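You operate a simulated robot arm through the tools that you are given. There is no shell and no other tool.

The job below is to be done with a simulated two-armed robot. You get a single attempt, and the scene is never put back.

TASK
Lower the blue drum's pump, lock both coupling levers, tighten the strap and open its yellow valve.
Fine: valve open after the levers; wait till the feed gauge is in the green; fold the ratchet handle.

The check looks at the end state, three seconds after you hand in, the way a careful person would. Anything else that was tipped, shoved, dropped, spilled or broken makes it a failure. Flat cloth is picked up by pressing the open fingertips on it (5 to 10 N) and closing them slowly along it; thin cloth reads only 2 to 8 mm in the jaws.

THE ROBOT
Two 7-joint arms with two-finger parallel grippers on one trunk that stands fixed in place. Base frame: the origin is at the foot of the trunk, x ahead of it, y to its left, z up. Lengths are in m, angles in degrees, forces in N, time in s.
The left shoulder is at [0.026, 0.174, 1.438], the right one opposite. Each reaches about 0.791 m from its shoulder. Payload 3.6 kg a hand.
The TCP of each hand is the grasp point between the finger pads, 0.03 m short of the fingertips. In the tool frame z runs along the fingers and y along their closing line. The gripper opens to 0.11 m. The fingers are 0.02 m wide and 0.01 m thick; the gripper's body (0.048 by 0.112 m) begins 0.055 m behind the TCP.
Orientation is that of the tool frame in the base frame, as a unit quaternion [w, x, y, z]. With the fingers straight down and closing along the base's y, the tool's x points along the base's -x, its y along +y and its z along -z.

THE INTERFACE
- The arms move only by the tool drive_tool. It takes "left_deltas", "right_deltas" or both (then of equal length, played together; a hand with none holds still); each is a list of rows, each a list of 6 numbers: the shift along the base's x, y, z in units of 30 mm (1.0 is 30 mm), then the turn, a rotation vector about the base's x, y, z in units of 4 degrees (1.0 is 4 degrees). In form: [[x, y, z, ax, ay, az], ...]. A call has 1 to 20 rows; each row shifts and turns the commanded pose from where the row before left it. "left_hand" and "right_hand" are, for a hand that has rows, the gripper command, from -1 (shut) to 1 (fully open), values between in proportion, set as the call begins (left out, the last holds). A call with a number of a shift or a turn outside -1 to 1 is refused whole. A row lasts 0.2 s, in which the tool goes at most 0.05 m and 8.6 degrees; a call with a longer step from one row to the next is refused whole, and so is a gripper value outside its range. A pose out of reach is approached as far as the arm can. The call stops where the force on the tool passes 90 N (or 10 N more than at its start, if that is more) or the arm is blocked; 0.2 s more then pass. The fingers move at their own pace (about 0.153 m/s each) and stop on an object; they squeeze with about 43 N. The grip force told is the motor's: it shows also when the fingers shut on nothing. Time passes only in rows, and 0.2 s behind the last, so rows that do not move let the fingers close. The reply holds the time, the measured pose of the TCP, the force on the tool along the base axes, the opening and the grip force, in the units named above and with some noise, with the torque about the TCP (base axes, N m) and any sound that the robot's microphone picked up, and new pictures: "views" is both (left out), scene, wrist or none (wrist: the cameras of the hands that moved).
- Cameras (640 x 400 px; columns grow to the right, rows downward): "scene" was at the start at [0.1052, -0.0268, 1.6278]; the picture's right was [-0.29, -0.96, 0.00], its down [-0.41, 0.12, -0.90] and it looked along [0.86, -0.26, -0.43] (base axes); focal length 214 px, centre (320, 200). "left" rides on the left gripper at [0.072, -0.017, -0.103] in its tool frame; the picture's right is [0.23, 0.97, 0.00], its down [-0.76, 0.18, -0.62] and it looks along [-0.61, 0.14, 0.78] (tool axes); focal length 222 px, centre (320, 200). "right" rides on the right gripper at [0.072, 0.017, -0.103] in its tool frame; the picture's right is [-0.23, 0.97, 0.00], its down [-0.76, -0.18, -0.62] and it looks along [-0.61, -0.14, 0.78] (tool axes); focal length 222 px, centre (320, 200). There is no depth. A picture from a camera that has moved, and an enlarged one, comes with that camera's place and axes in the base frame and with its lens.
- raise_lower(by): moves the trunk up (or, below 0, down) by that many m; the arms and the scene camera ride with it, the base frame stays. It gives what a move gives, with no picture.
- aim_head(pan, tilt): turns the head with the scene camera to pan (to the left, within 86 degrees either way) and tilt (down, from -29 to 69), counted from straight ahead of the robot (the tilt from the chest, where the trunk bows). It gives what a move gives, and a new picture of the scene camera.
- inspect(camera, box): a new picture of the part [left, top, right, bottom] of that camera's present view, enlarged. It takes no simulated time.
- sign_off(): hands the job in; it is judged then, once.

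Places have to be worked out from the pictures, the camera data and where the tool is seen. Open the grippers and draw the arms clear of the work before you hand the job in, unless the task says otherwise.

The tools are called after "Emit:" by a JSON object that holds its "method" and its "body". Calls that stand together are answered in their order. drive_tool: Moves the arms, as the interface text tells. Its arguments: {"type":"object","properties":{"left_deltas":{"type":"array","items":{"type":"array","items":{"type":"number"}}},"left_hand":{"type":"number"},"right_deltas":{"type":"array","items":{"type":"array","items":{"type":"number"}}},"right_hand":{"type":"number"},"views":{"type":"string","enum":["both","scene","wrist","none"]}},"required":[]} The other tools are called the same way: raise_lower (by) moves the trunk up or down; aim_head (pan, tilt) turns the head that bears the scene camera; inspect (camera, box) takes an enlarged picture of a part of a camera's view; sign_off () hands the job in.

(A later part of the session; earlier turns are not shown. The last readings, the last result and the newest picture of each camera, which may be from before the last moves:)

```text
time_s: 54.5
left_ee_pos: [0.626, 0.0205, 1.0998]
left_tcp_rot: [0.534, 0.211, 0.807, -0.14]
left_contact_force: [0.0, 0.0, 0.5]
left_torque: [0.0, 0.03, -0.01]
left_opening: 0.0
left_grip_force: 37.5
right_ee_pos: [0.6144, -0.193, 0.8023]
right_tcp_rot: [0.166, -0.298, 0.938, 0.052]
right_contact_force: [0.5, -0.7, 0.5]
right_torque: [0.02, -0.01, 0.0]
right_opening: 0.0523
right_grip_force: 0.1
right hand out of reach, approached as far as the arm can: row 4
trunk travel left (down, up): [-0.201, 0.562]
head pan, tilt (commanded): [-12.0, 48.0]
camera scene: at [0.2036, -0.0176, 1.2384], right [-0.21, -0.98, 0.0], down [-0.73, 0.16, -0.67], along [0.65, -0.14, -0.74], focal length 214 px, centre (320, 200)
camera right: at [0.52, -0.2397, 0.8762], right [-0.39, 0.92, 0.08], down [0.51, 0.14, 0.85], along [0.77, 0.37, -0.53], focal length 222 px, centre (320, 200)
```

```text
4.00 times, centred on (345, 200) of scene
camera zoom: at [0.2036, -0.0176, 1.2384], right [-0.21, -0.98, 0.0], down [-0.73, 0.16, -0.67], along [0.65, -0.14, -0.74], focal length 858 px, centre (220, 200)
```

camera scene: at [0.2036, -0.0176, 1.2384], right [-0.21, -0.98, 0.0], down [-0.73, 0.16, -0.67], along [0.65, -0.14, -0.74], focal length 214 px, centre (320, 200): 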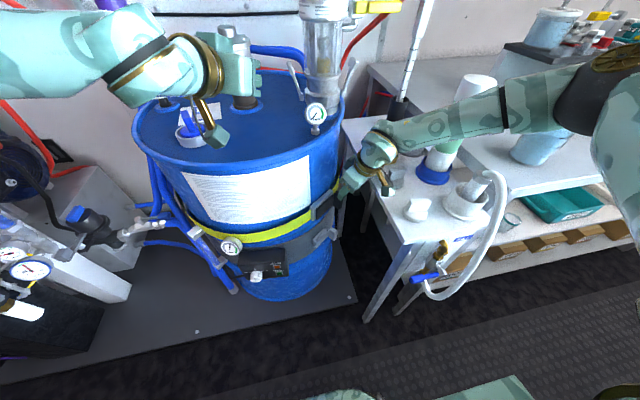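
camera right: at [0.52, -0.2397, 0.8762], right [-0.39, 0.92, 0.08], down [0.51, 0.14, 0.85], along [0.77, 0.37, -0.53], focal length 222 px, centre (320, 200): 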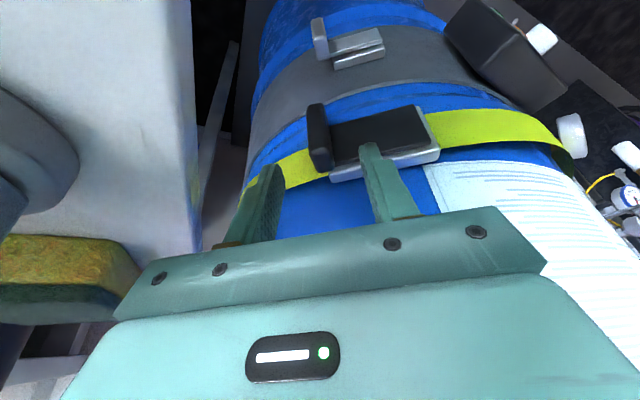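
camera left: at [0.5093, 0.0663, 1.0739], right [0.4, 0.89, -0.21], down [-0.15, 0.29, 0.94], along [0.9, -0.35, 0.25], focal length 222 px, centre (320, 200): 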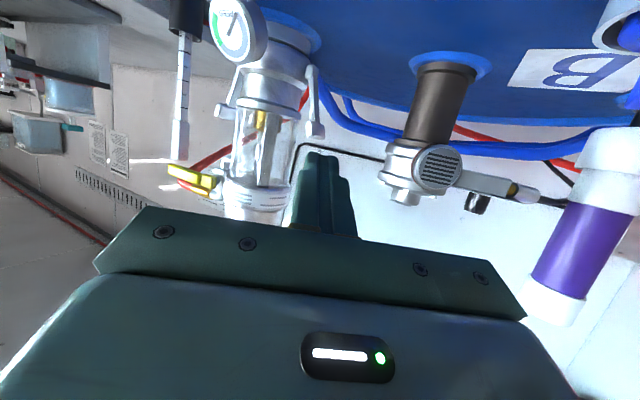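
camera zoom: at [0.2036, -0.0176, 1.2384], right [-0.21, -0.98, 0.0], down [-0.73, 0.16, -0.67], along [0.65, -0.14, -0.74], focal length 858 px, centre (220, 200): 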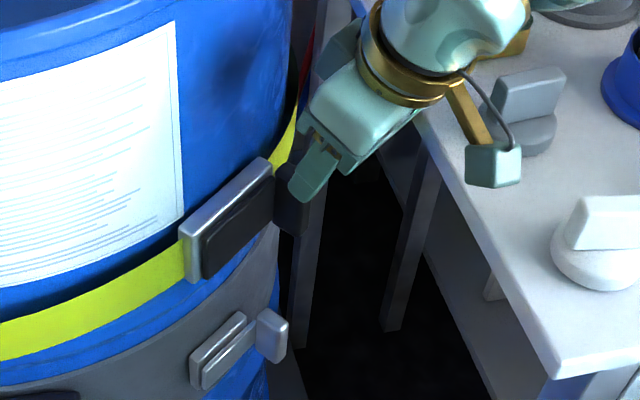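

The grip is nicely centred between the fingers in the wrist view. I'll descend along the finger axis half way and check (the arm reported a reach limit on the last bit of yaw).

Emit:
{"method": "drive_tool", "body": {"right_deltas": [[0.22, 0.12, -0.58, 0, 0, 0], [0.22, 0.12, -0.58, 0, 0, 0]]}}

Emit:
{"method": "inspect", "body": {"camera": "right", "box": [200, 20, 440, 240]}}

Emit:
{"method": "inspect", "body": {"camera": "scene", "box": [290, 150, 400, 250]}}

```text
time_s: 55.1
left_ee_pos: [0.6276, 0.0221, 1.0992]
left_tcp_rot: [0.533, 0.21, 0.807, -0.14]
left_contact_force: [1.2, -0.5, 0.2]
left_torque: [0.01, 0.03, 0.0]
left_opening: 0.0001
left_grip_force: 37.3
right_ee_pos: [0.6276, -0.1834, 0.7652]
right_tcp_rot: [0.166, -0.298, 0.939, 0.052]
right_contact_force: [0.6, 1.5, 0.9]
right_torque: [-0.01, 0.01, -0.02]
right_opening: 0.0519
right_grip_force: 0.1
trunk travel left (down, up): [-0.201, 0.562]
head pan, tilt (commanded): [-12.0, 48.0]
camera scene: at [0.2044, -0.0167, 1.2381], right [-0.21, -0.98, 0.0], down [-0.73, 0.15, -0.67], along [0.65, -0.14, -0.74], focal length 214 px, centre (320, 200)
camera right: at [0.5321, -0.2298, 0.8397], right [-0.39, 0.92, 0.08], down [0.51, 0.15, 0.85], along [0.77, 0.37, -0.53], focal length 222 px, centre (320, 200)
```

scene: 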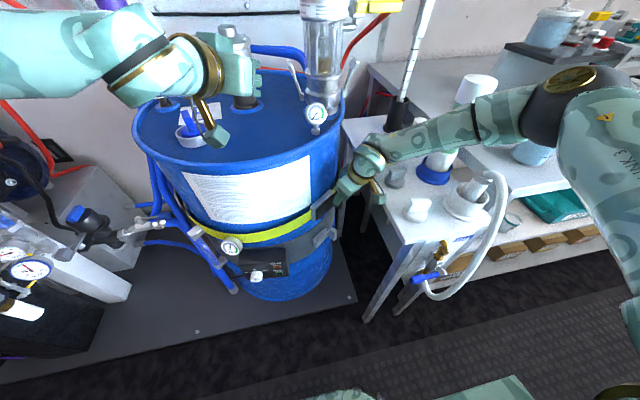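
right: 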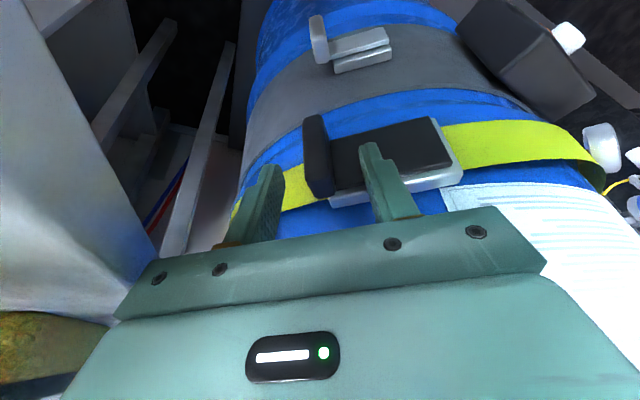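

```text
1.82 times, centred on (320, 130) of right
camera zoom: at [0.5321, -0.2298, 0.8397], right [-0.39, 0.92, 0.08], down [0.51, 0.15, 0.85], along [0.77, 0.37, -0.53], focal length 404 px, centre (320, 327)
```

zoom: 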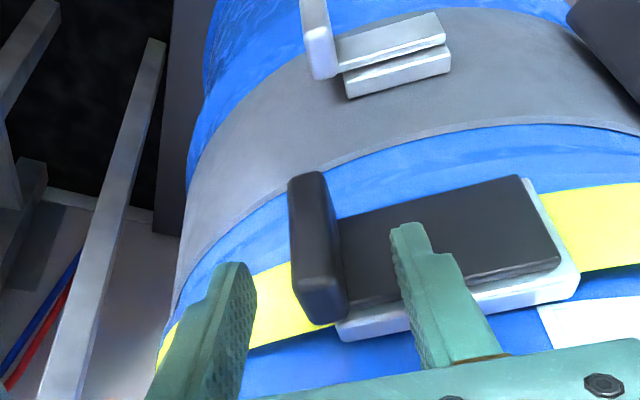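

```text
4.00 times, centred on (345, 200) of scene
camera zoom: at [0.2044, -0.0167, 1.2381], right [-0.21, -0.98, 0.0], down [-0.73, 0.15, -0.67], along [0.65, -0.14, -0.74], focal length 858 px, centre (220, 200)
```

zoom: 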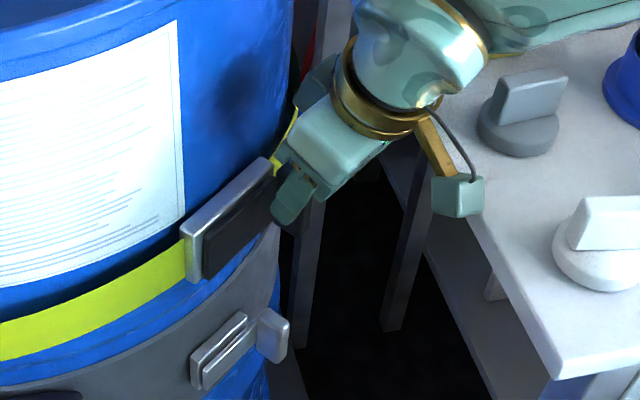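

No contact and the grip sits between the fingers. Final descent of ~3 cm, slightly outward-biased so the left finger clears the arm.

Emit:
{"method": "drive_tool", "body": {"right_deltas": [[0.16, 0.06, -0.5, 0, 0, 0], [0.16, 0.06, -0.5, 0, 0, 0]]}}

Emit:
{"method": "inspect", "body": {"camera": "right", "box": [200, 20, 440, 240]}}

```text
time_s: 55.7
left_ee_pos: [0.6254, 0.0206, 1.1006]
left_tcp_rot: [0.533, 0.211, 0.807, -0.141]
left_contact_force: [-0.1, 0.2, 0.3]
left_torque: [-0.02, -0.01, 0.01]
left_opening: 0.0
left_grip_force: 37.4
right_ee_pos: [0.6271, -0.1842, 0.7665]
right_tcp_rot: [0.166, -0.297, 0.939, 0.051]
right_contact_force: [0.3, -0.5, 0.6]
right_torque: [0.01, -0.06, 0.01]
right_opening: 0.0524
right_grip_force: 0.1
right hand out of reach, approached as far as the arm can: row 1, 2
trunk travel left (down, up): [-0.201, 0.562]
head pan, tilt (commanded): [-12.0, 48.0]
camera scene: at [0.2035, -0.0166, 1.2384], right [-0.21, -0.98, 0.0], down [-0.73, 0.15, -0.67], along [0.65, -0.14, -0.74], focal length 214 px, centre (320, 200)
camera right: at [0.5315, -0.23, 0.8404], right [-0.39, 0.92, 0.08], down [0.51, 0.15, 0.85], along [0.77, 0.37, -0.53], focal length 222 px, centre (320, 200)
```

scene: 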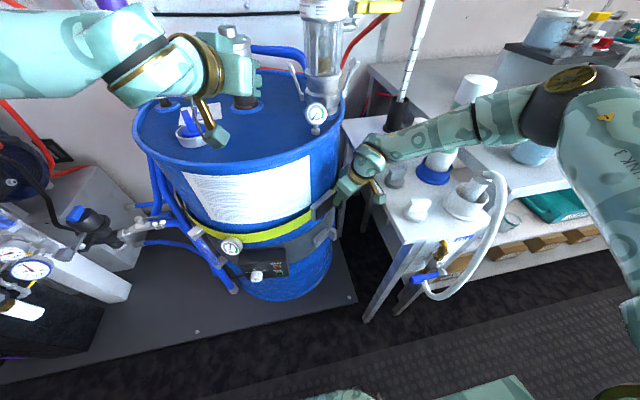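
right: 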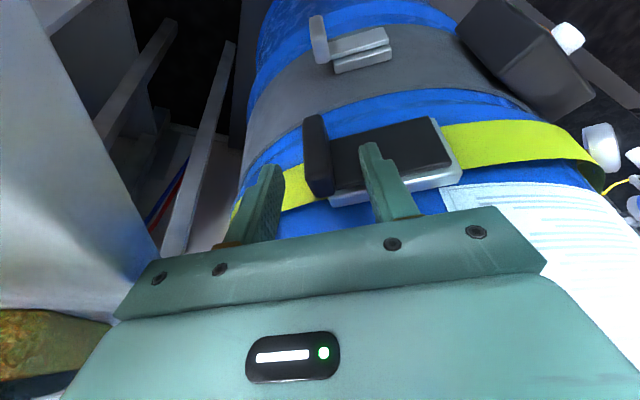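

```text
1.82 times, centred on (320, 130) of right
camera zoom: at [0.5315, -0.23, 0.8404], right [-0.39, 0.92, 0.08], down [0.51, 0.15, 0.85], along [0.77, 0.37, -0.53], focal length 404 px, centre (320, 327)
```

zoom: 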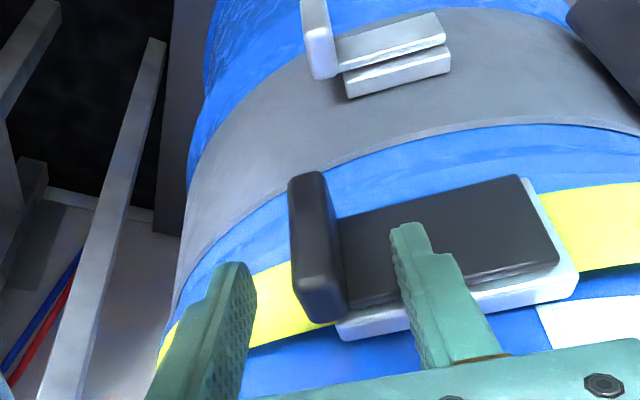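

The arm can't go lower in this pose, so the trunk needs to drop ~10 cm. First I'll raise the right hand straight up off the ratchet and draw the left hand back and up, clear of the drum.

Emit:
{"method": "drive_tool", "body": {"right_deltas": [[0, 0, 0.7, 0, 0, 0], [-0.1, 0, 0.8, 0, 0, 0], [-0.1, 0, 0.8, 0, 0, 0], [-0.1, 0, 0.8, 0, 0, 0], [-0.1, 0, 0.8, 0, 0, 0], [0, 0, 0.8, 0, 0, 0]], "left_deltas": [[-0.6, 0.2, 0.8, 0, 0, 0], [-0.9, 0.4, 0.8, 0, 0, 0], [-0.95, 0.7, 0.8, 0, 0, 0], [-0.95, 0.8, 0.6, 0, 0, 0], [-0.95, 0.8, 0.5, 0, 0, 0], [-0.95, 0.8, 0.5, 0, 0, 0]], "views": "none"}}

Emit:
{"method": "raise_lower", "body": {"by": -0.12}}

Emit:
{"method": "aim_head", "body": {"pan": -12, "tilt": 45}}

```text
time_s: 57.1
left_ee_pos: [0.4657, 0.1324, 1.2144]
left_tcp_rot: [0.534, 0.21, 0.807, -0.14]
left_contact_force: [-0.3, -0.3, -0.5]
left_torque: [0.02, -0.03, -0.01]
left_opening: 0.0002
left_grip_force: 37.6
right_ee_pos: [0.6176, -0.1844, 0.8129]
right_tcp_rot: [0.166, -0.298, 0.939, 0.052]
right_contact_force: [0.3, -0.1, 0.1]
right_torque: [0.02, -0.03, -0.03]
right_opening: 0.0521
right_grip_force: 0.0
right hand out of reach, approached as far as the arm can: row 1, 2, 4, 5, 6
trunk travel left (down, up): [-0.201, 0.562]
head pan, tilt (commanded): [-12.0, 48.0]
```

```text
time_s: 58.6
left_ee_pos: [0.4636, 0.1331, 1.0965]
left_tcp_rot: [0.534, 0.211, 0.806, -0.141]
left_contact_force: [0.1, -0.3, -0.2]
left_torque: [0.0, 0.01, 0.02]
left_opening: 0.0
left_grip_force: 38.1
right_ee_pos: [0.6172, -0.1838, 0.694]
right_tcp_rot: [0.166, -0.298, 0.939, 0.052]
right_contact_force: [0.0, -0.5, 0.3]
right_torque: [-0.01, 0.01, 0.0]
right_opening: 0.0522
right_grip_force: 0.0
trunk travel left (down, up): [-0.081, 0.682]
head pan, tilt (commanded): [-12.0, 48.0]
```

```text
time_s: 59.2
left_ee_pos: [0.4636, 0.1328, 1.0963]
left_tcp_rot: [0.533, 0.211, 0.807, -0.141]
left_contact_force: [0.2, -0.5, -0.7]
left_torque: [0.01, 0.02, 0.01]
left_opening: 0.0
left_grip_force: 37.7
right_ee_pos: [0.6185, -0.1844, 0.6932]
right_tcp_rot: [0.166, -0.298, 0.939, 0.053]
right_contact_force: [-0.4, 0.4, 0.2]
right_torque: [-0.03, -0.02, -0.02]
right_opening: 0.0523
right_grip_force: 0.1
trunk travel left (down, up): [-0.081, 0.682]
head pan, tilt (commanded): [-12.0, 45.0]
camera scene: at [0.277, -0.0171, 1.115], right [-0.21, -0.98, 0.0], down [-0.69, 0.15, -0.71], along [0.69, -0.15, -0.71], focal length 214 px, centre (320, 200)
```

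scene: 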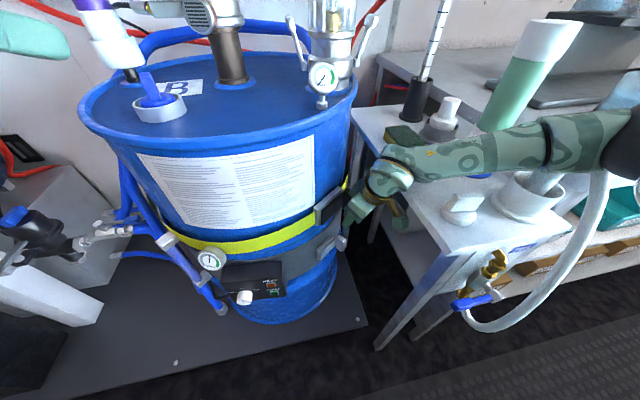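

The trunk lowered before the hand had fully risen, but readings show no contact: the TCP is at (0.618, -0.184, 0.693), just outside the grip. I'll inspect closely before moving.

Emit:
{"method": "inspect", "body": {"camera": "scene", "box": [300, 160, 430, 270]}}

Emit:
{"method": "inspect", "body": {"camera": "right", "box": [160, 0, 480, 240]}}

```text
3.64 times, centred on (365, 215) of scene
camera zoom: at [0.277, -0.0171, 1.115], right [-0.21, -0.98, 0.0], down [-0.69, 0.15, -0.71], along [0.69, -0.15, -0.71], focal length 780 px, centre (156, 146)
```

zoom: 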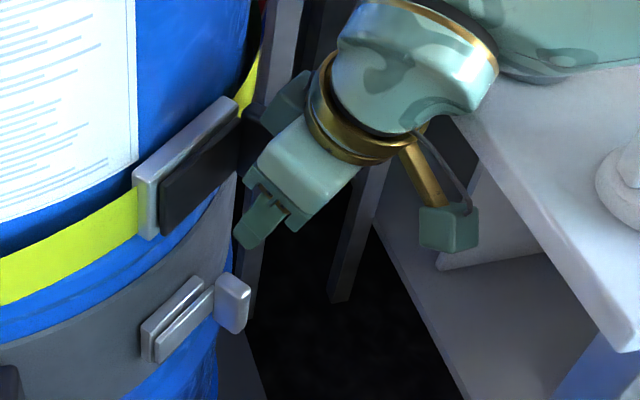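

```text
1.67 times, centred on (320, 120) of right
camera zoom: at [0.5228, -0.2303, 0.7672], right [-0.39, 0.92, 0.08], down [0.51, 0.15, 0.85], along [0.77, 0.37, -0.53], focal length 370 px, centre (320, 333)
```

zoom: 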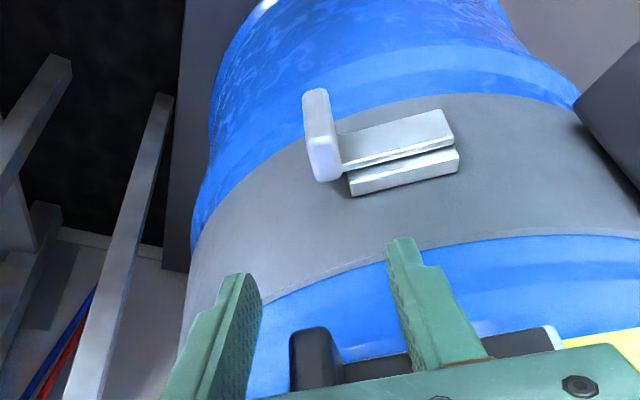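

The fingers straddle the grip from outside with no contact. I'll raise ~3 cm to the grip's mid height, then slide inward so the grip lies between the pads.

Emit:
{"method": "drive_tool", "body": {"right_deltas": [[0, 0, 0.5, 0, 0, 0], [0, 0, 0.5, 0, 0, 0], [0.35, 0.1, 0.1, 0, 0, 0], [0.35, 0.1, 0.1, 0, 0, 0]]}}

Emit:
{"method": "inspect", "body": {"camera": "right", "box": [200, 20, 440, 240]}}

Emit:
{"method": "inspect", "body": {"camera": "scene", "box": [300, 160, 430, 270]}}

```text
time_s: 59.9
left_ee_pos: [0.4677, 0.1331, 1.0948]
left_tcp_rot: [0.533, 0.21, 0.808, -0.141]
left_contact_force: [0.1, -0.2, 0.0]
left_torque: [-0.02, 0.02, -0.01]
left_opening: 0.0
left_grip_force: 37.8
right_ee_pos: [0.6129, -0.1834, 0.7072]
right_tcp_rot: [0.14, -0.295, 0.943, 0.057]
right_contact_force: [2.9, 8.4, -33.5]
right_torque: [1.63, 0.16, 0.14]
right_opening: 0.0525
right_grip_force: 0.0
trunk travel left (down, up): [-0.081, 0.682]
head pan, tilt (commanded): [-12.0, 45.0]
stopped in row 3 (right hand): the force on the tool passed its limit at 98 N (the readings are from after the stop); the commanded pose is now the measured one
camera scene: at [0.2805, -0.0172, 1.1141], right [-0.21, -0.98, 0.0], down [-0.69, 0.15, -0.7], along [0.69, -0.15, -0.71], focal length 214 px, centre (320, 200)
camera right: at [0.5214, -0.2284, 0.7857], right [-0.38, 0.92, 0.09], down [0.56, 0.15, 0.82], along [0.74, 0.36, -0.57], focal length 222 px, centre (320, 200)
```

scene: 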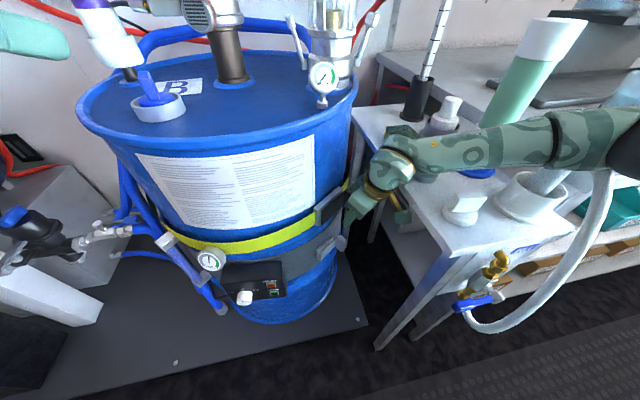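
right: 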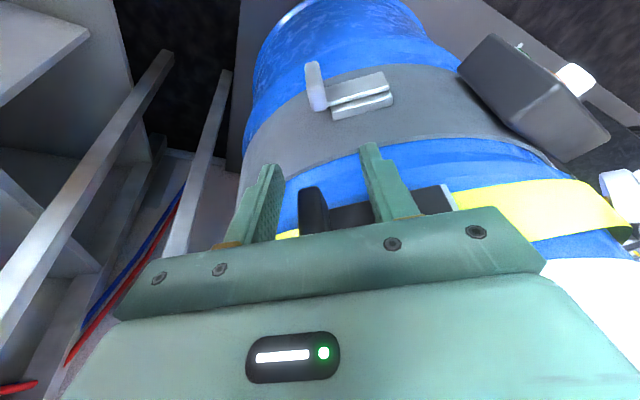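

```text
1.82 times, centred on (320, 130) of right
camera zoom: at [0.5214, -0.2284, 0.7857], right [-0.38, 0.92, 0.09], down [0.56, 0.15, 0.82], along [0.74, 0.36, -0.57], focal length 404 px, centre (320, 327)
```

zoom: 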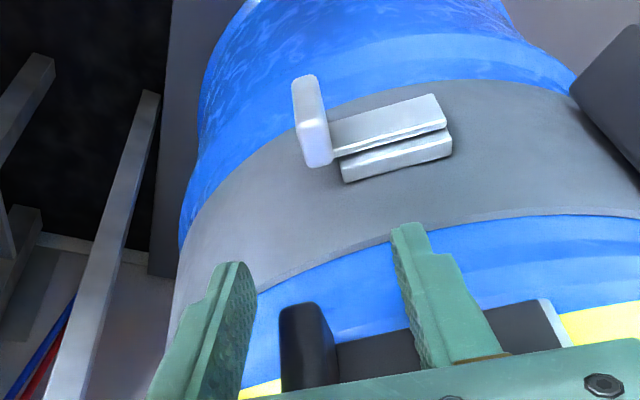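

```text
3.64 times, centred on (365, 215) of scene
camera zoom: at [0.2805, -0.0172, 1.1141], right [-0.21, -0.98, 0.0], down [-0.69, 0.15, -0.7], along [0.69, -0.15, -0.71], focal length 780 px, centre (156, 146)
```

zoom: 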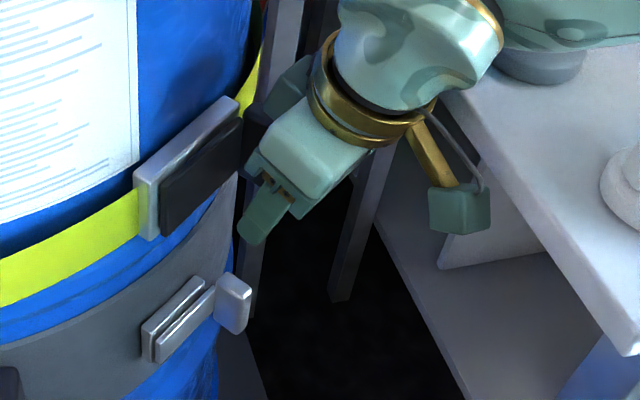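

The lift was blocked: the gripper's right corner caught the table edge from below (−33 N in z, contact near y≈-0.25). I'll ease down, move left/away from the table, then rise well clear.

Emit:
{"method": "drive_tool", "body": {"right_deltas": [[-0.2, 0.1, -0.4, 0, 0, 0], [-0.7, 0.3, 0, 0, 0, 0], [-0.8, 0.4, 0, 0, 0, 0]]}}

Emit:
{"method": "inspect", "body": {"camera": "scene", "box": [290, 140, 450, 270]}}

```text
time_s: 60.7
left_ee_pos: [0.4642, 0.1322, 1.097]
left_tcp_rot: [0.534, 0.211, 0.807, -0.141]
left_contact_force: [1.1, -1.0, -1.2]
left_torque: [-0.01, -0.03, 0.0]
left_opening: 0.0001
left_grip_force: 37.9
right_ee_pos: [0.5615, -0.1581, 0.7022]
right_tcp_rot: [0.147, -0.295, 0.942, 0.056]
right_contact_force: [-0.1, 0.0, 0.1]
right_torque: [0.01, -0.02, -0.01]
right_opening: 0.0522
right_grip_force: 0.1
trunk travel left (down, up): [-0.081, 0.682]
head pan, tilt (commanded): [-12.0, 45.0]
camera scene: at [0.2769, -0.0171, 1.1152], right [-0.21, -0.98, 0.0], down [-0.69, 0.15, -0.71], along [0.69, -0.15, -0.71], focal length 214 px, centre (320, 200)
camera right: at [0.47, -0.2039, 0.7801], right [-0.38, 0.92, 0.09], down [0.55, 0.15, 0.83], along [0.75, 0.36, -0.56], focal length 222 px, centre (320, 200)
```

scene: 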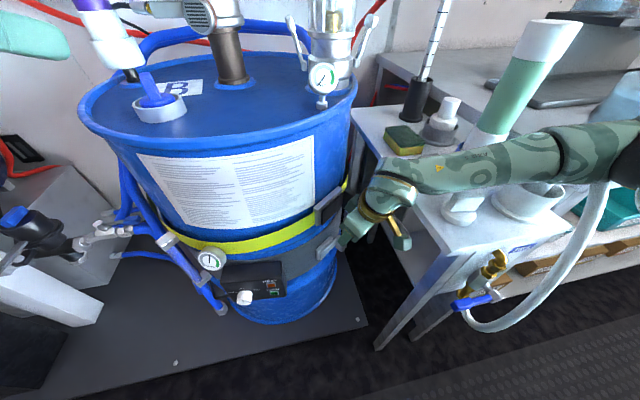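
right: 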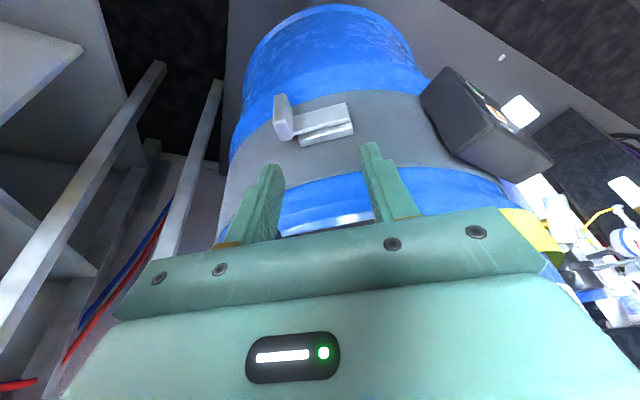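

```text
3.08 times, centred on (370, 205) of scene
camera zoom: at [0.2769, -0.0171, 1.1152], right [-0.21, -0.98, 0.0], down [-0.69, 0.15, -0.71], along [0.69, -0.15, -0.71], focal length 660 px, centre (166, 185)
```

zoom: 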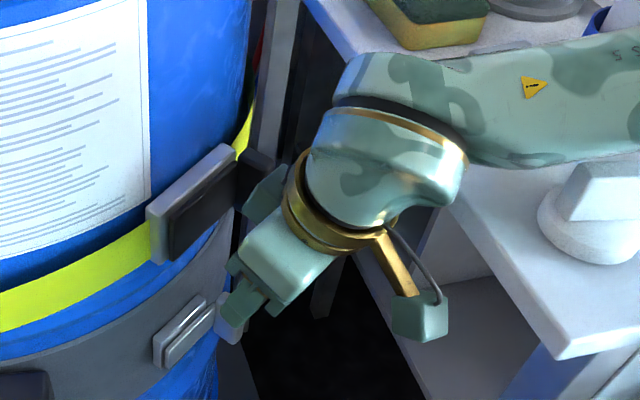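

Free again with no contact. I'll raise the hand above table level and restore its tilt/yaw.

Emit:
{"method": "drive_tool", "body": {"right_deltas": [[0, 0, 0.8, 0, -0.1, 0.15], [0, 0, 0.9, 0, -0.15, 0.2], [0, 0, 0.9, 0.05, -0.2, 0.2], [0, 0, 0.9, 0.05, -0.2, 0.2], [0, 0, 0.9, 0, -0.1, 0.13]]}}

Emit:
{"method": "inspect", "body": {"camera": "scene", "box": [290, 90, 590, 270]}}

```text
time_s: 61.9
left_ee_pos: [0.4639, 0.1332, 1.0965]
left_tcp_rot: [0.534, 0.211, 0.807, -0.141]
left_contact_force: [-0.2, 0.4, 0.5]
left_torque: [0.01, 0.0, 0.03]
left_opening: 0.0
left_grip_force: 37.6
right_ee_pos: [0.5608, -0.1595, 0.834]
right_tcp_rot: [0.17, -0.325, 0.929, 0.056]
right_contact_force: [-0.3, -0.3, -0.4]
right_torque: [-0.01, -0.02, -0.01]
right_opening: 0.0524
right_grip_force: 0.1
trunk travel left (down, up): [-0.081, 0.682]
head pan, tilt (commanded): [-12.0, 45.0]
camera scene: at [0.2768, -0.0171, 1.1151], right [-0.21, -0.98, 0.0], down [-0.69, 0.15, -0.71], along [0.69, -0.15, -0.71], focal length 214 px, centre (320, 200)
camera right: at [0.467, -0.2113, 0.9058], right [-0.44, 0.89, 0.07], down [0.49, 0.17, 0.85], along [0.75, 0.41, -0.52], focal length 222 px, centre (320, 200)
```

scene: 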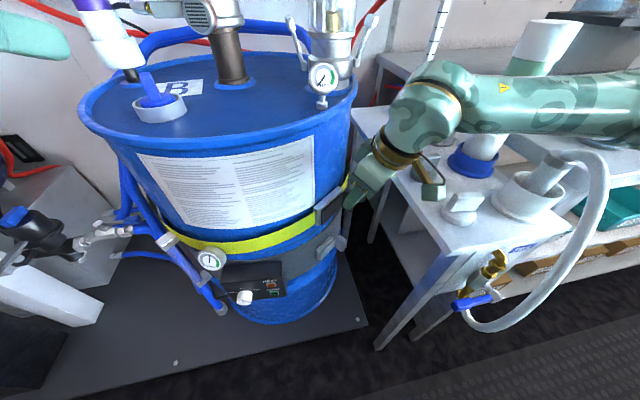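
right: 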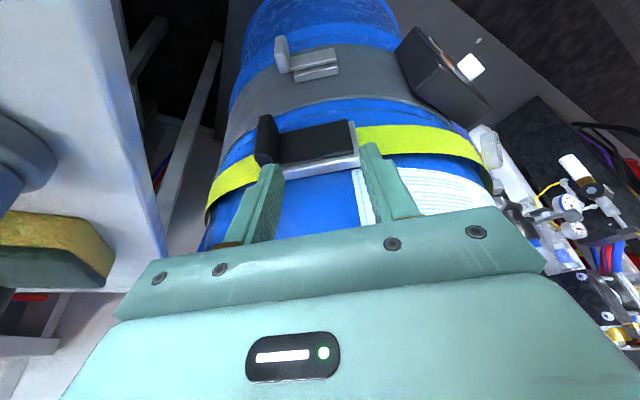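

```text
2.13 times, centred on (440, 180) of scene
camera zoom: at [0.2768, -0.0171, 1.1151], right [-0.21, -0.98, 0.0], down [-0.69, 0.15, -0.71], along [0.69, -0.15, -0.71], focal length 458 px, centre (64, 243)
```

zoom: 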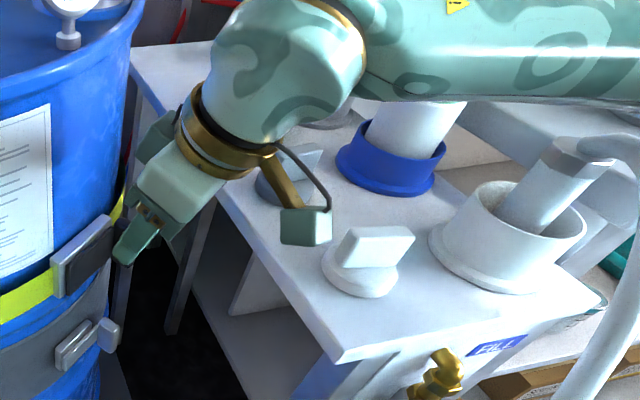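

Orientation is restored and everything on the table is still in place. Now to the pre-grasp point above/outside the grip.

Emit:
{"method": "drive_tool", "body": {"right_deltas": [[0.7, -0.35, 0, 0, 0, 0], [0.7, -0.35, -0.1, 0, 0, 0], [0.7, -0.35, -0.3, 0, 0, 0]]}}

Emit:
{"method": "inspect", "body": {"camera": "right", "box": [180, 20, 440, 240]}}

Emit:
{"method": "inspect", "body": {"camera": "scene", "box": [290, 90, 470, 260]}}

```text
time_s: 62.7
left_ee_pos: [0.4647, 0.1315, 1.0975]
left_tcp_rot: [0.534, 0.21, 0.807, -0.14]
left_contact_force: [0.0, 0.2, -0.5]
left_torque: [0.0, 0.01, 0.02]
left_opening: 0.0002
left_grip_force: 37.5
right_ee_pos: [0.5928, -0.1749, 0.831]
right_tcp_rot: [0.171, -0.324, 0.929, 0.055]
right_contact_force: [0.3, -0.5, -0.6]
right_torque: [0.01, 0.01, 0.01]
right_opening: 0.0524
right_grip_force: 0.0
right hand out of reach, approached as far as the arm can: row 2, 3
trunk travel left (down, up): [-0.081, 0.682]
head pan, tilt (commanded): [-12.0, 45.0]
camera scene: at [0.2769, -0.017, 1.115], right [-0.21, -0.98, 0.0], down [-0.69, 0.15, -0.71], along [0.69, -0.15, -0.71], focal length 214 px, centre (320, 200)
camera right: at [0.499, -0.2262, 0.9028], right [-0.44, 0.9, 0.07], down [0.49, 0.17, 0.85], along [0.75, 0.41, -0.52], focal length 222 px, centre (320, 200)
```

scene: 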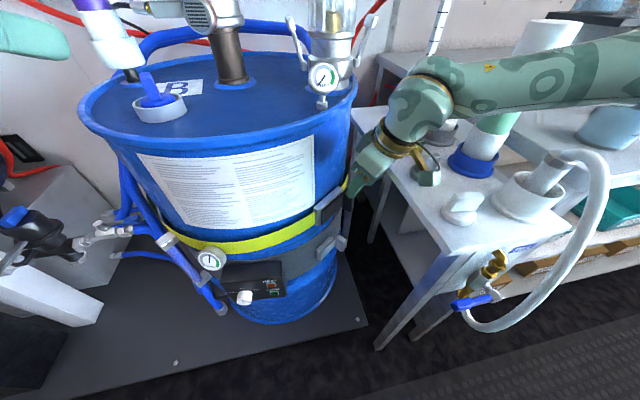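
right: 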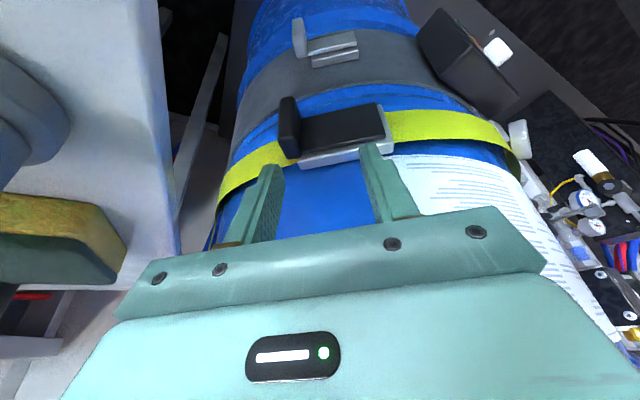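

```text
1.82 times, centred on (310, 130) of right
camera zoom: at [0.499, -0.2262, 0.9028], right [-0.44, 0.9, 0.07], down [0.49, 0.17, 0.85], along [0.75, 0.41, -0.52], focal length 404 px, centre (338, 327)
```

zoom: 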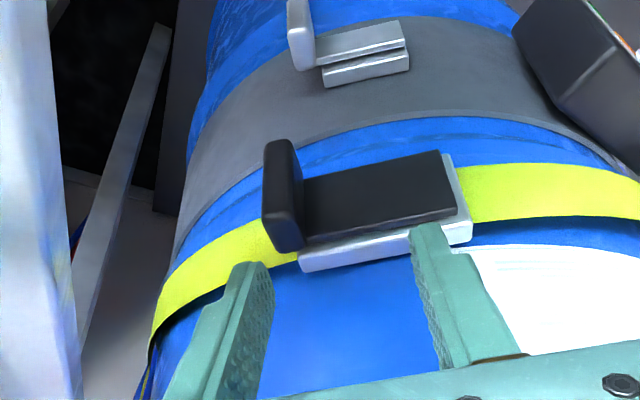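

```text
2.35 times, centred on (380, 175) of scene
camera zoom: at [0.2769, -0.017, 1.115], right [-0.21, -0.98, 0.0], down [-0.69, 0.15, -0.71], along [0.69, -0.15, -0.71], focal length 505 px, centre (179, 259)
```

zoom: 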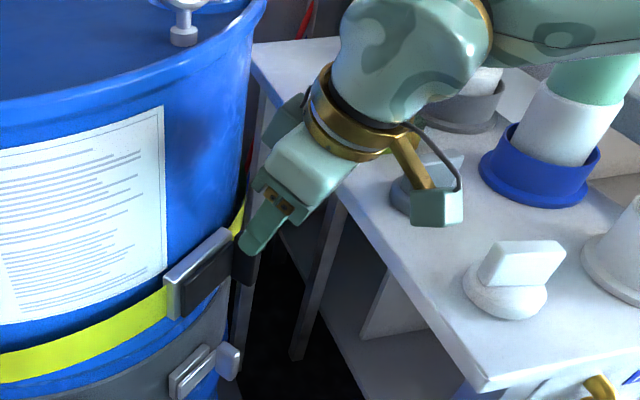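

The arm hits a wrist limit at this yaw. Since the handle itself can swing, a slightly smaller yaw is fine: I'll back the yaw off by ~10° and move on to the pre-grasp point.

Emit:
{"method": "drive_tool", "body": {"right_deltas": [[0, 0, 0, 0, 0, -0.9], [0, 0, 0, 0, 0, -0.9], [0.3, -0.15, 0, 0, 0, -0.85], [0.3, -0.15, -0.15, 0, 0, 0], [0.35, -0.15, -0.2, 0, 0, 0]]}}

Emit:
{"method": "inspect", "body": {"camera": "right", "box": [180, 20, 440, 240]}}

```text
time_s: 63.9
left_ee_pos: [0.4646, 0.1317, 1.096]
left_tcp_rot: [0.533, 0.21, 0.808, -0.14]
left_contact_force: [0.5, 0.1, 0.2]
left_torque: [-0.01, -0.02, 0.06]
left_opening: 0.0
left_grip_force: 38.1
right_ee_pos: [0.6207, -0.1869, 0.8217]
right_tcp_rot: [0.174, -0.237, 0.955, 0.04]
right_contact_force: [0.4, 0.2, -0.2]
right_torque: [-0.01, 0.01, -0.02]
right_opening: 0.0524
right_grip_force: 0.1
trunk travel left (down, up): [-0.081, 0.682]
head pan, tilt (commanded): [-12.0, 45.0]
camera scene: at [0.2772, -0.0172, 1.1149], right [-0.21, -0.98, 0.0], down [-0.69, 0.15, -0.71], along [0.69, -0.15, -0.71], focal length 214 px, centre (320, 200)
camera right: at [0.5199, -0.2222, 0.8935], right [-0.27, 0.96, 0.07], down [0.52, 0.08, 0.85], along [0.81, 0.27, -0.52], focal length 222 px, centre (320, 200)
```

scene: 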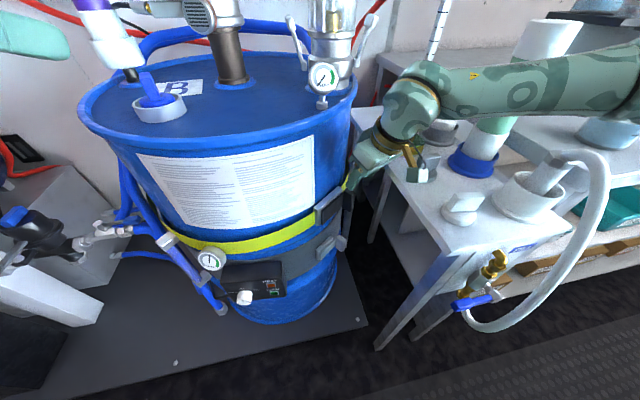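
right: 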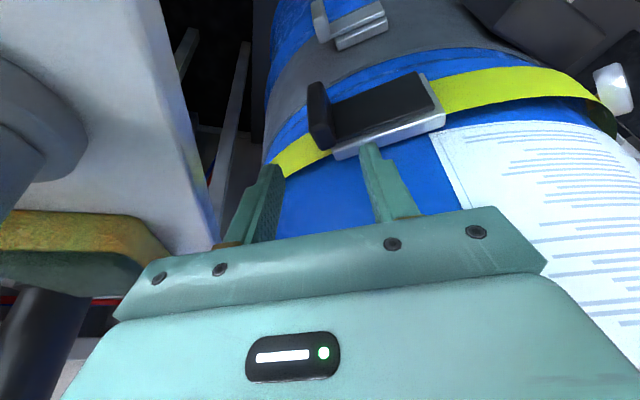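

```text
1.82 times, centred on (310, 130) of right
camera zoom: at [0.5199, -0.2222, 0.8935], right [-0.27, 0.96, 0.07], down [0.52, 0.08, 0.85], along [0.81, 0.27, -0.52], focal length 404 px, centre (338, 327)
```

zoom: 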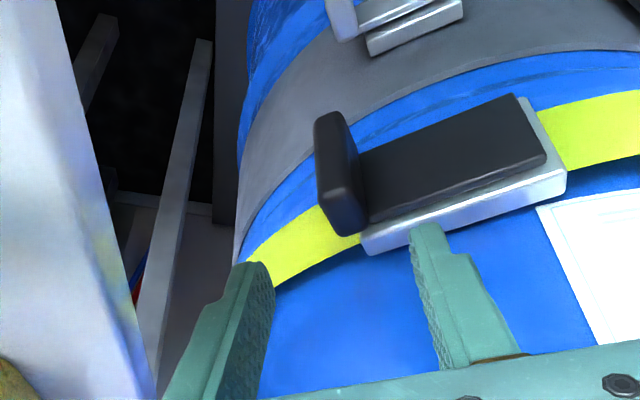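

Now the grip is centred between the finger tips. Descending along the finger axis.

Emit:
{"method": "drive_tool", "body": {"right_deltas": [[0.19, 0.1, -0.6, 0, 0, 0], [0.19, 0.1, -0.6, 0, 0, 0], [0.15, 0.08, -0.5, 0, 0, 0]]}}

Emit:
{"method": "inspect", "body": {"camera": "right", "box": [180, 20, 440, 240]}}

Emit:
{"method": "inspect", "body": {"camera": "scene", "box": [300, 140, 430, 260]}}

```text
time_s: 64.7
left_ee_pos: [0.4659, 0.1325, 1.0961]
left_tcp_rot: [0.533, 0.211, 0.807, -0.141]
left_contact_force: [0.5, 0.6, 0.8]
left_torque: [-0.02, 0.01, -0.01]
left_opening: 0.0002
left_grip_force: 37.3
right_ee_pos: [0.6383, -0.1816, 0.7692]
right_tcp_rot: [0.174, -0.237, 0.955, 0.039]
right_contact_force: [0.2, 0.1, -0.5]
right_torque: [-0.01, 0.02, 0.0]
right_opening: 0.0522
right_grip_force: 0.0
trunk travel left (down, up): [-0.081, 0.682]
head pan, tilt (commanded): [-12.0, 45.0]
camera scene: at [0.2773, -0.0171, 1.1149], right [-0.21, -0.98, 0.0], down [-0.69, 0.15, -0.71], along [0.69, -0.15, -0.71], focal length 214 px, centre (320, 200)
camera right: at [0.5382, -0.2162, 0.8417], right [-0.27, 0.96, 0.07], down [0.52, 0.08, 0.85], along [0.81, 0.27, -0.52], focal length 222 px, centre (320, 200)
```

scene: 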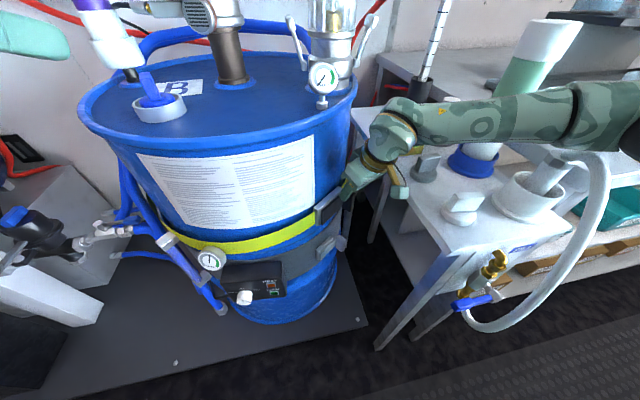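
right: 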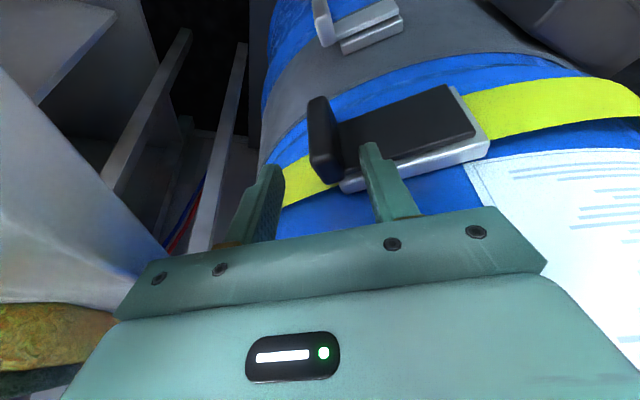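

```text
1.82 times, centred on (310, 130) of right
camera zoom: at [0.5382, -0.2162, 0.8417], right [-0.27, 0.96, 0.07], down [0.52, 0.08, 0.85], along [0.81, 0.27, -0.52], focal length 404 px, centre (338, 327)
```

zoom: 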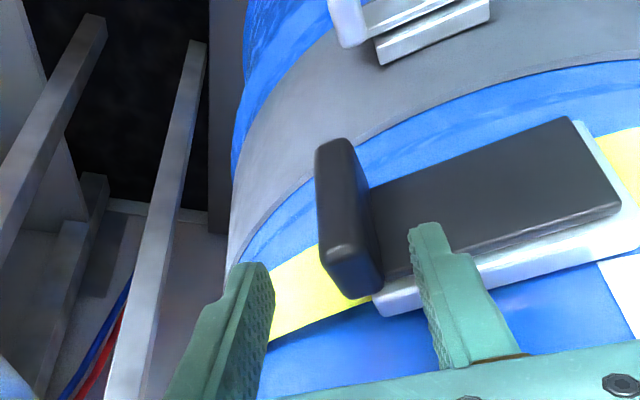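

```text
3.33 times, centred on (365, 200) of scene
camera zoom: at [0.2773, -0.0171, 1.1149], right [-0.21, -0.98, 0.0], down [-0.69, 0.15, -0.71], along [0.69, -0.15, -0.71], focal length 715 px, centre (170, 200)
```

zoom: 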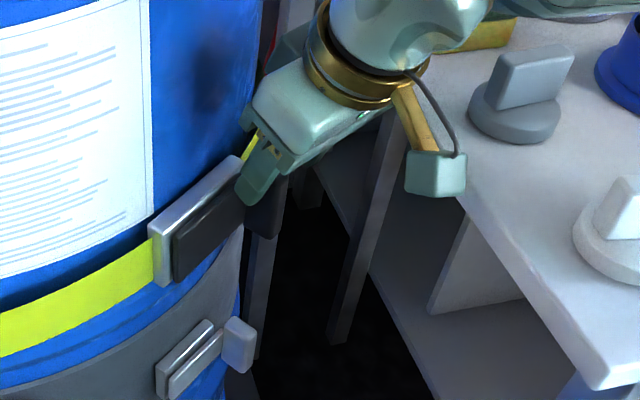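

Fingertips overlap the grip's upper part by ~2 cm with no contact yet. I'll close on it.

Emit:
{"method": "drive_tool", "body": {"right_deltas": [[0, 0, 0, 0, 0, 0], [0, 0, 0, 0, 0, 0], [0, 0, 0, 0, 0, 0]], "right_hand": -1}}

Emit:
{"method": "inspect", "body": {"camera": "right", "box": [180, 20, 440, 240]}}

```text
time_s: 65.5
left_ee_pos: [0.4632, 0.1342, 1.0967]
left_tcp_rot: [0.534, 0.21, 0.807, -0.141]
left_contact_force: [-0.4, -0.1, -0.4]
left_torque: [-0.02, -0.03, -0.01]
left_opening: 0.0
left_grip_force: 37.5
right_ee_pos: [0.6368, -0.179, 0.7696]
right_tcp_rot: [0.174, -0.24, 0.954, 0.04]
right_contact_force: [-21.3, 23.8, -8.4]
right_torque: [1.11, 0.02, 1.18]
right_opening: 0.0207
right_grip_force: 44.8
trunk travel left (down, up): [-0.081, 0.682]
head pan, tilt (commanded): [-12.0, 45.0]
camera scene: at [0.2756, -0.0145, 1.1152], right [-0.21, -0.98, 0.0], down [-0.69, 0.14, -0.71], along [0.69, -0.15, -0.71], focal length 214 px, centre (320, 200)
camera right: at [0.5359, -0.2135, 0.8424], right [-0.27, 0.96, 0.07], down [0.52, 0.08, 0.85], along [0.81, 0.27, -0.52], focal length 222 px, centre (320, 200)
```

scene: 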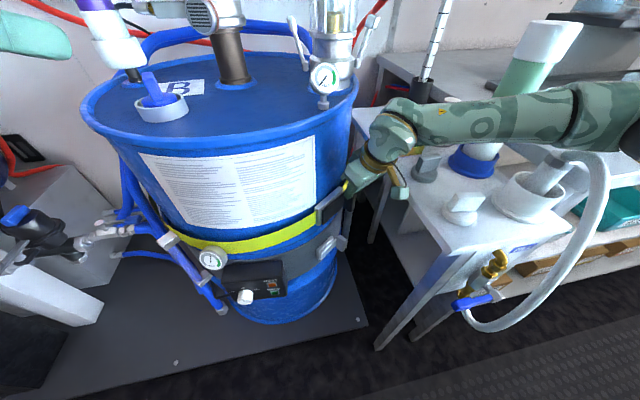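
right: 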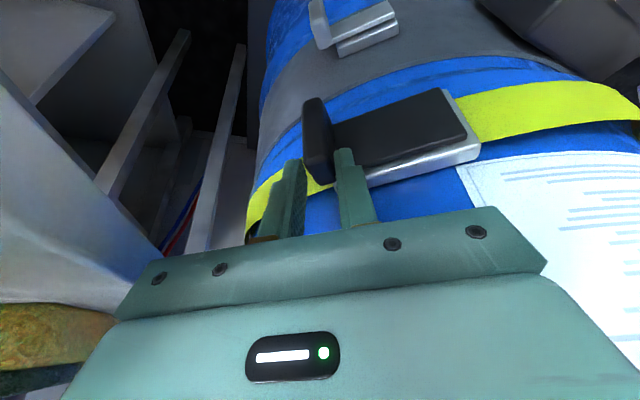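

```text
1.82 times, centred on (310, 130) of right
camera zoom: at [0.5359, -0.2135, 0.8424], right [-0.27, 0.96, 0.07], down [0.52, 0.08, 0.85], along [0.81, 0.27, -0.52], focal length 404 px, centre (338, 327)
```

zoom: 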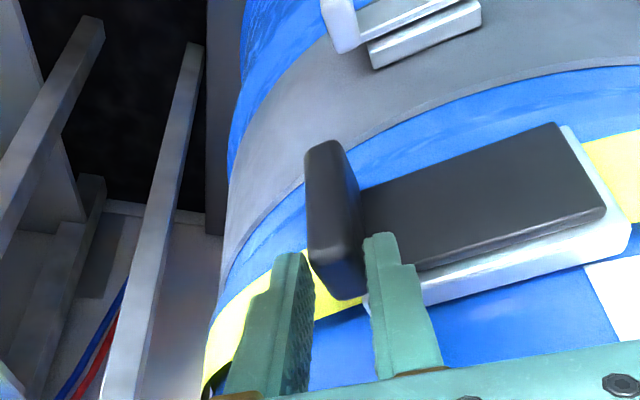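

The grip is held (opening 20.7 mm, 45 N). I'll pull the handle outward along its expected hinge arc by ~12° as a test, turning the hand with it.

Emit:
{"method": "drive_tool", "body": {"right_deltas": [[-0.28, 0.04, 0, 0, 0, -1], [-0.2, -0.043, 0, 0, 0, -1], [-0.2, -0.03, 0, 0, 0, -1]]}}

Emit:
{"method": "inspect", "body": {"camera": "right", "box": [180, 20, 440, 240]}}

Emit:
{"method": "inspect", "body": {"camera": "scene", "box": [300, 140, 430, 260]}}

```text
time_s: 66.3
left_ee_pos: [0.4642, 0.1326, 1.0974]
left_tcp_rot: [0.534, 0.211, 0.807, -0.141]
left_contact_force: [0.2, 1.0, -0.5]
left_torque: [0.01, 0.01, 0.0]
left_opening: 0.0
left_grip_force: 37.2
right_ee_pos: [0.6186, -0.1815, 0.7696]
right_tcp_rot: [0.177, -0.135, 0.975, 0.021]
right_contact_force: [-16.6, 5.5, -8.6]
right_torque: [-0.21, 1.03, 1.48]
right_opening: 0.0213
right_grip_force: 45.2
trunk travel left (down, up): [-0.081, 0.682]
head pan, tilt (commanded): [-12.0, 45.0]
camera scene: at [0.2763, -0.0171, 1.1152], right [-0.21, -0.98, 0.0], down [-0.69, 0.15, -0.71], along [0.69, -0.15, -0.71], focal length 214 px, centre (320, 200)
camera right: at [0.5135, -0.1948, 0.8422], right [-0.06, 1.0, 0.07], down [0.52, -0.03, 0.85], along [0.85, 0.09, -0.52], focal length 222 px, centre (320, 200)
```

scene: 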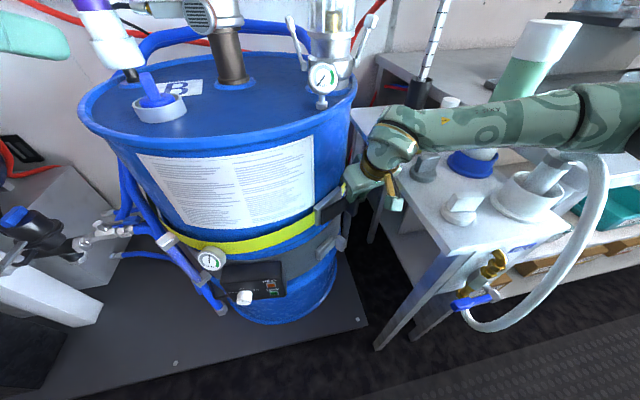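
right: 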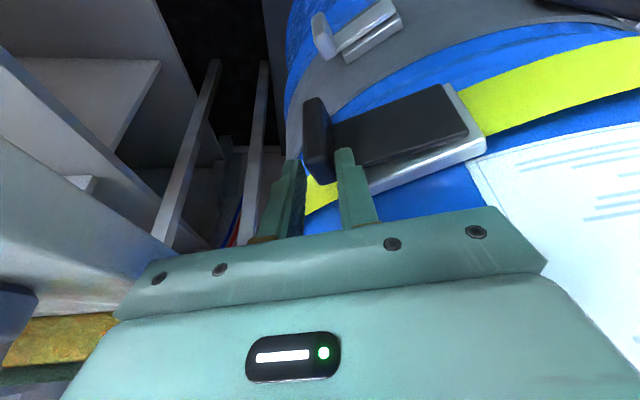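

```text
1.82 times, centred on (310, 130) of right
camera zoom: at [0.5135, -0.1948, 0.8422], right [-0.06, 1.0, 0.07], down [0.52, -0.03, 0.85], along [0.85, 0.09, -0.52], focal length 404 px, centre (338, 327)
```

zoom: 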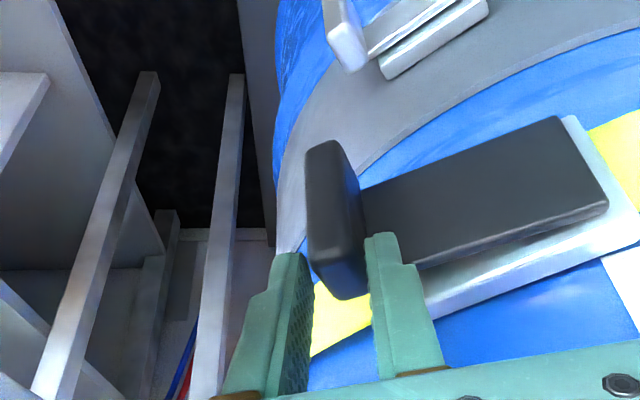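

```text
3.33 times, centred on (365, 200) of scene
camera zoom: at [0.2763, -0.0171, 1.1152], right [-0.21, -0.98, 0.0], down [-0.69, 0.15, -0.71], along [0.69, -0.15, -0.71], focal length 715 px, centre (170, 200)
```

zoom: 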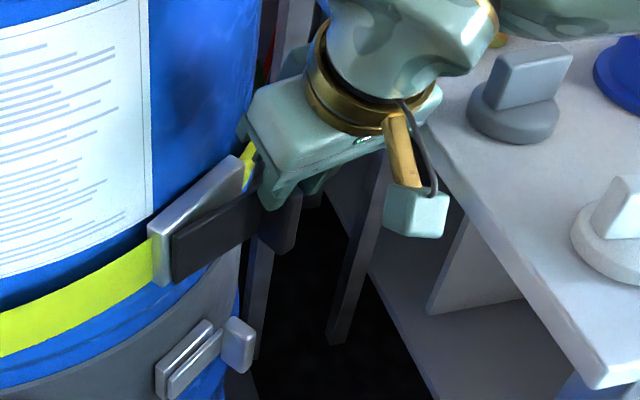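

The handle is swinging out about its left hinge as expected, with modest force. I'll continue along the arc another ~24°.

Emit:
{"method": "drive_tool", "body": {"right_deltas": [[-0.207, -0.013, 0, 0, 0, -0.6], [-0.203, -0.003, 0, 0, 0, -0.6], [-0.207, 0.013, 0, 0, 0, -0.7], [-0.203, 0.027, 0, 0, 0, -0.8], [-0.203, 0.043, 0, 0, 0, -0.9], [-0.197, 0.05, 0, 0, 0, -1]]}}

Emit:
{"method": "inspect", "body": {"camera": "scene", "box": [300, 140, 430, 260]}}

```text
time_s: 67.7
left_ee_pos: [0.4626, 0.1299, 1.0982]
left_tcp_rot: [0.534, 0.211, 0.807, -0.139]
left_contact_force: [-0.9, 0.1, 0.1]
left_torque: [0.0, -0.02, -0.02]
left_opening: 0.0
left_grip_force: 38.0
right_ee_pos: [0.5815, -0.181, 0.7703]
right_tcp_rot: [0.179, 0.023, 0.984, -0.007]
right_contact_force: [-11.1, -30.1, 2.6]
right_torque: [-0.9, 0.68, 0.34]
right_opening: 0.0195
right_grip_force: 44.6
trunk travel left (down, up): [-0.081, 0.682]
head pan, tilt (commanded): [-12.0, 45.0]
camera scene: at [0.2756, -0.0205, 1.1154], right [-0.21, -0.98, 0.0], down [-0.69, 0.15, -0.71], along [0.69, -0.15, -0.71], focal length 214 px, centre (320, 200)
camera right: at [0.4775, -0.1597, 0.8423], right [0.26, 0.96, 0.07], down [0.48, -0.2, 0.85], along [0.84, -0.19, -0.52], focal length 222 px, centre (320, 200)
```

scene: 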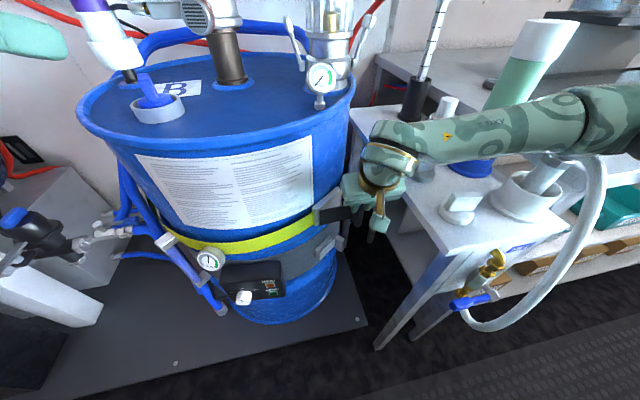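
right: 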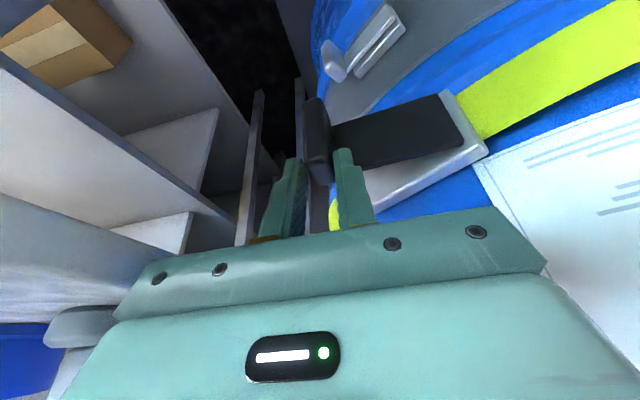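

```text
3.33 times, centred on (365, 200) of scene
camera zoom: at [0.2756, -0.0205, 1.1154], right [-0.21, -0.98, 0.0], down [-0.69, 0.15, -0.71], along [0.69, -0.15, -0.71], focal length 715 px, centre (170, 200)
```

zoom: 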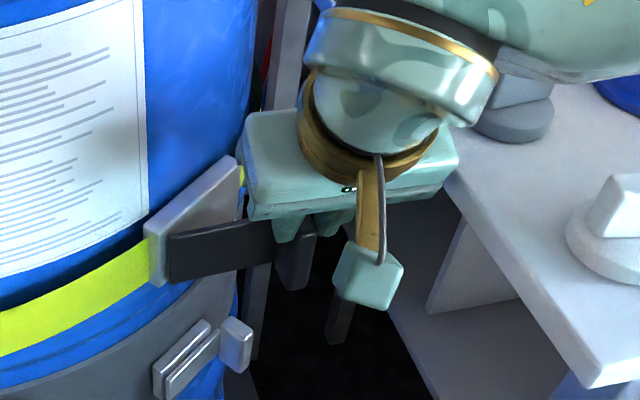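

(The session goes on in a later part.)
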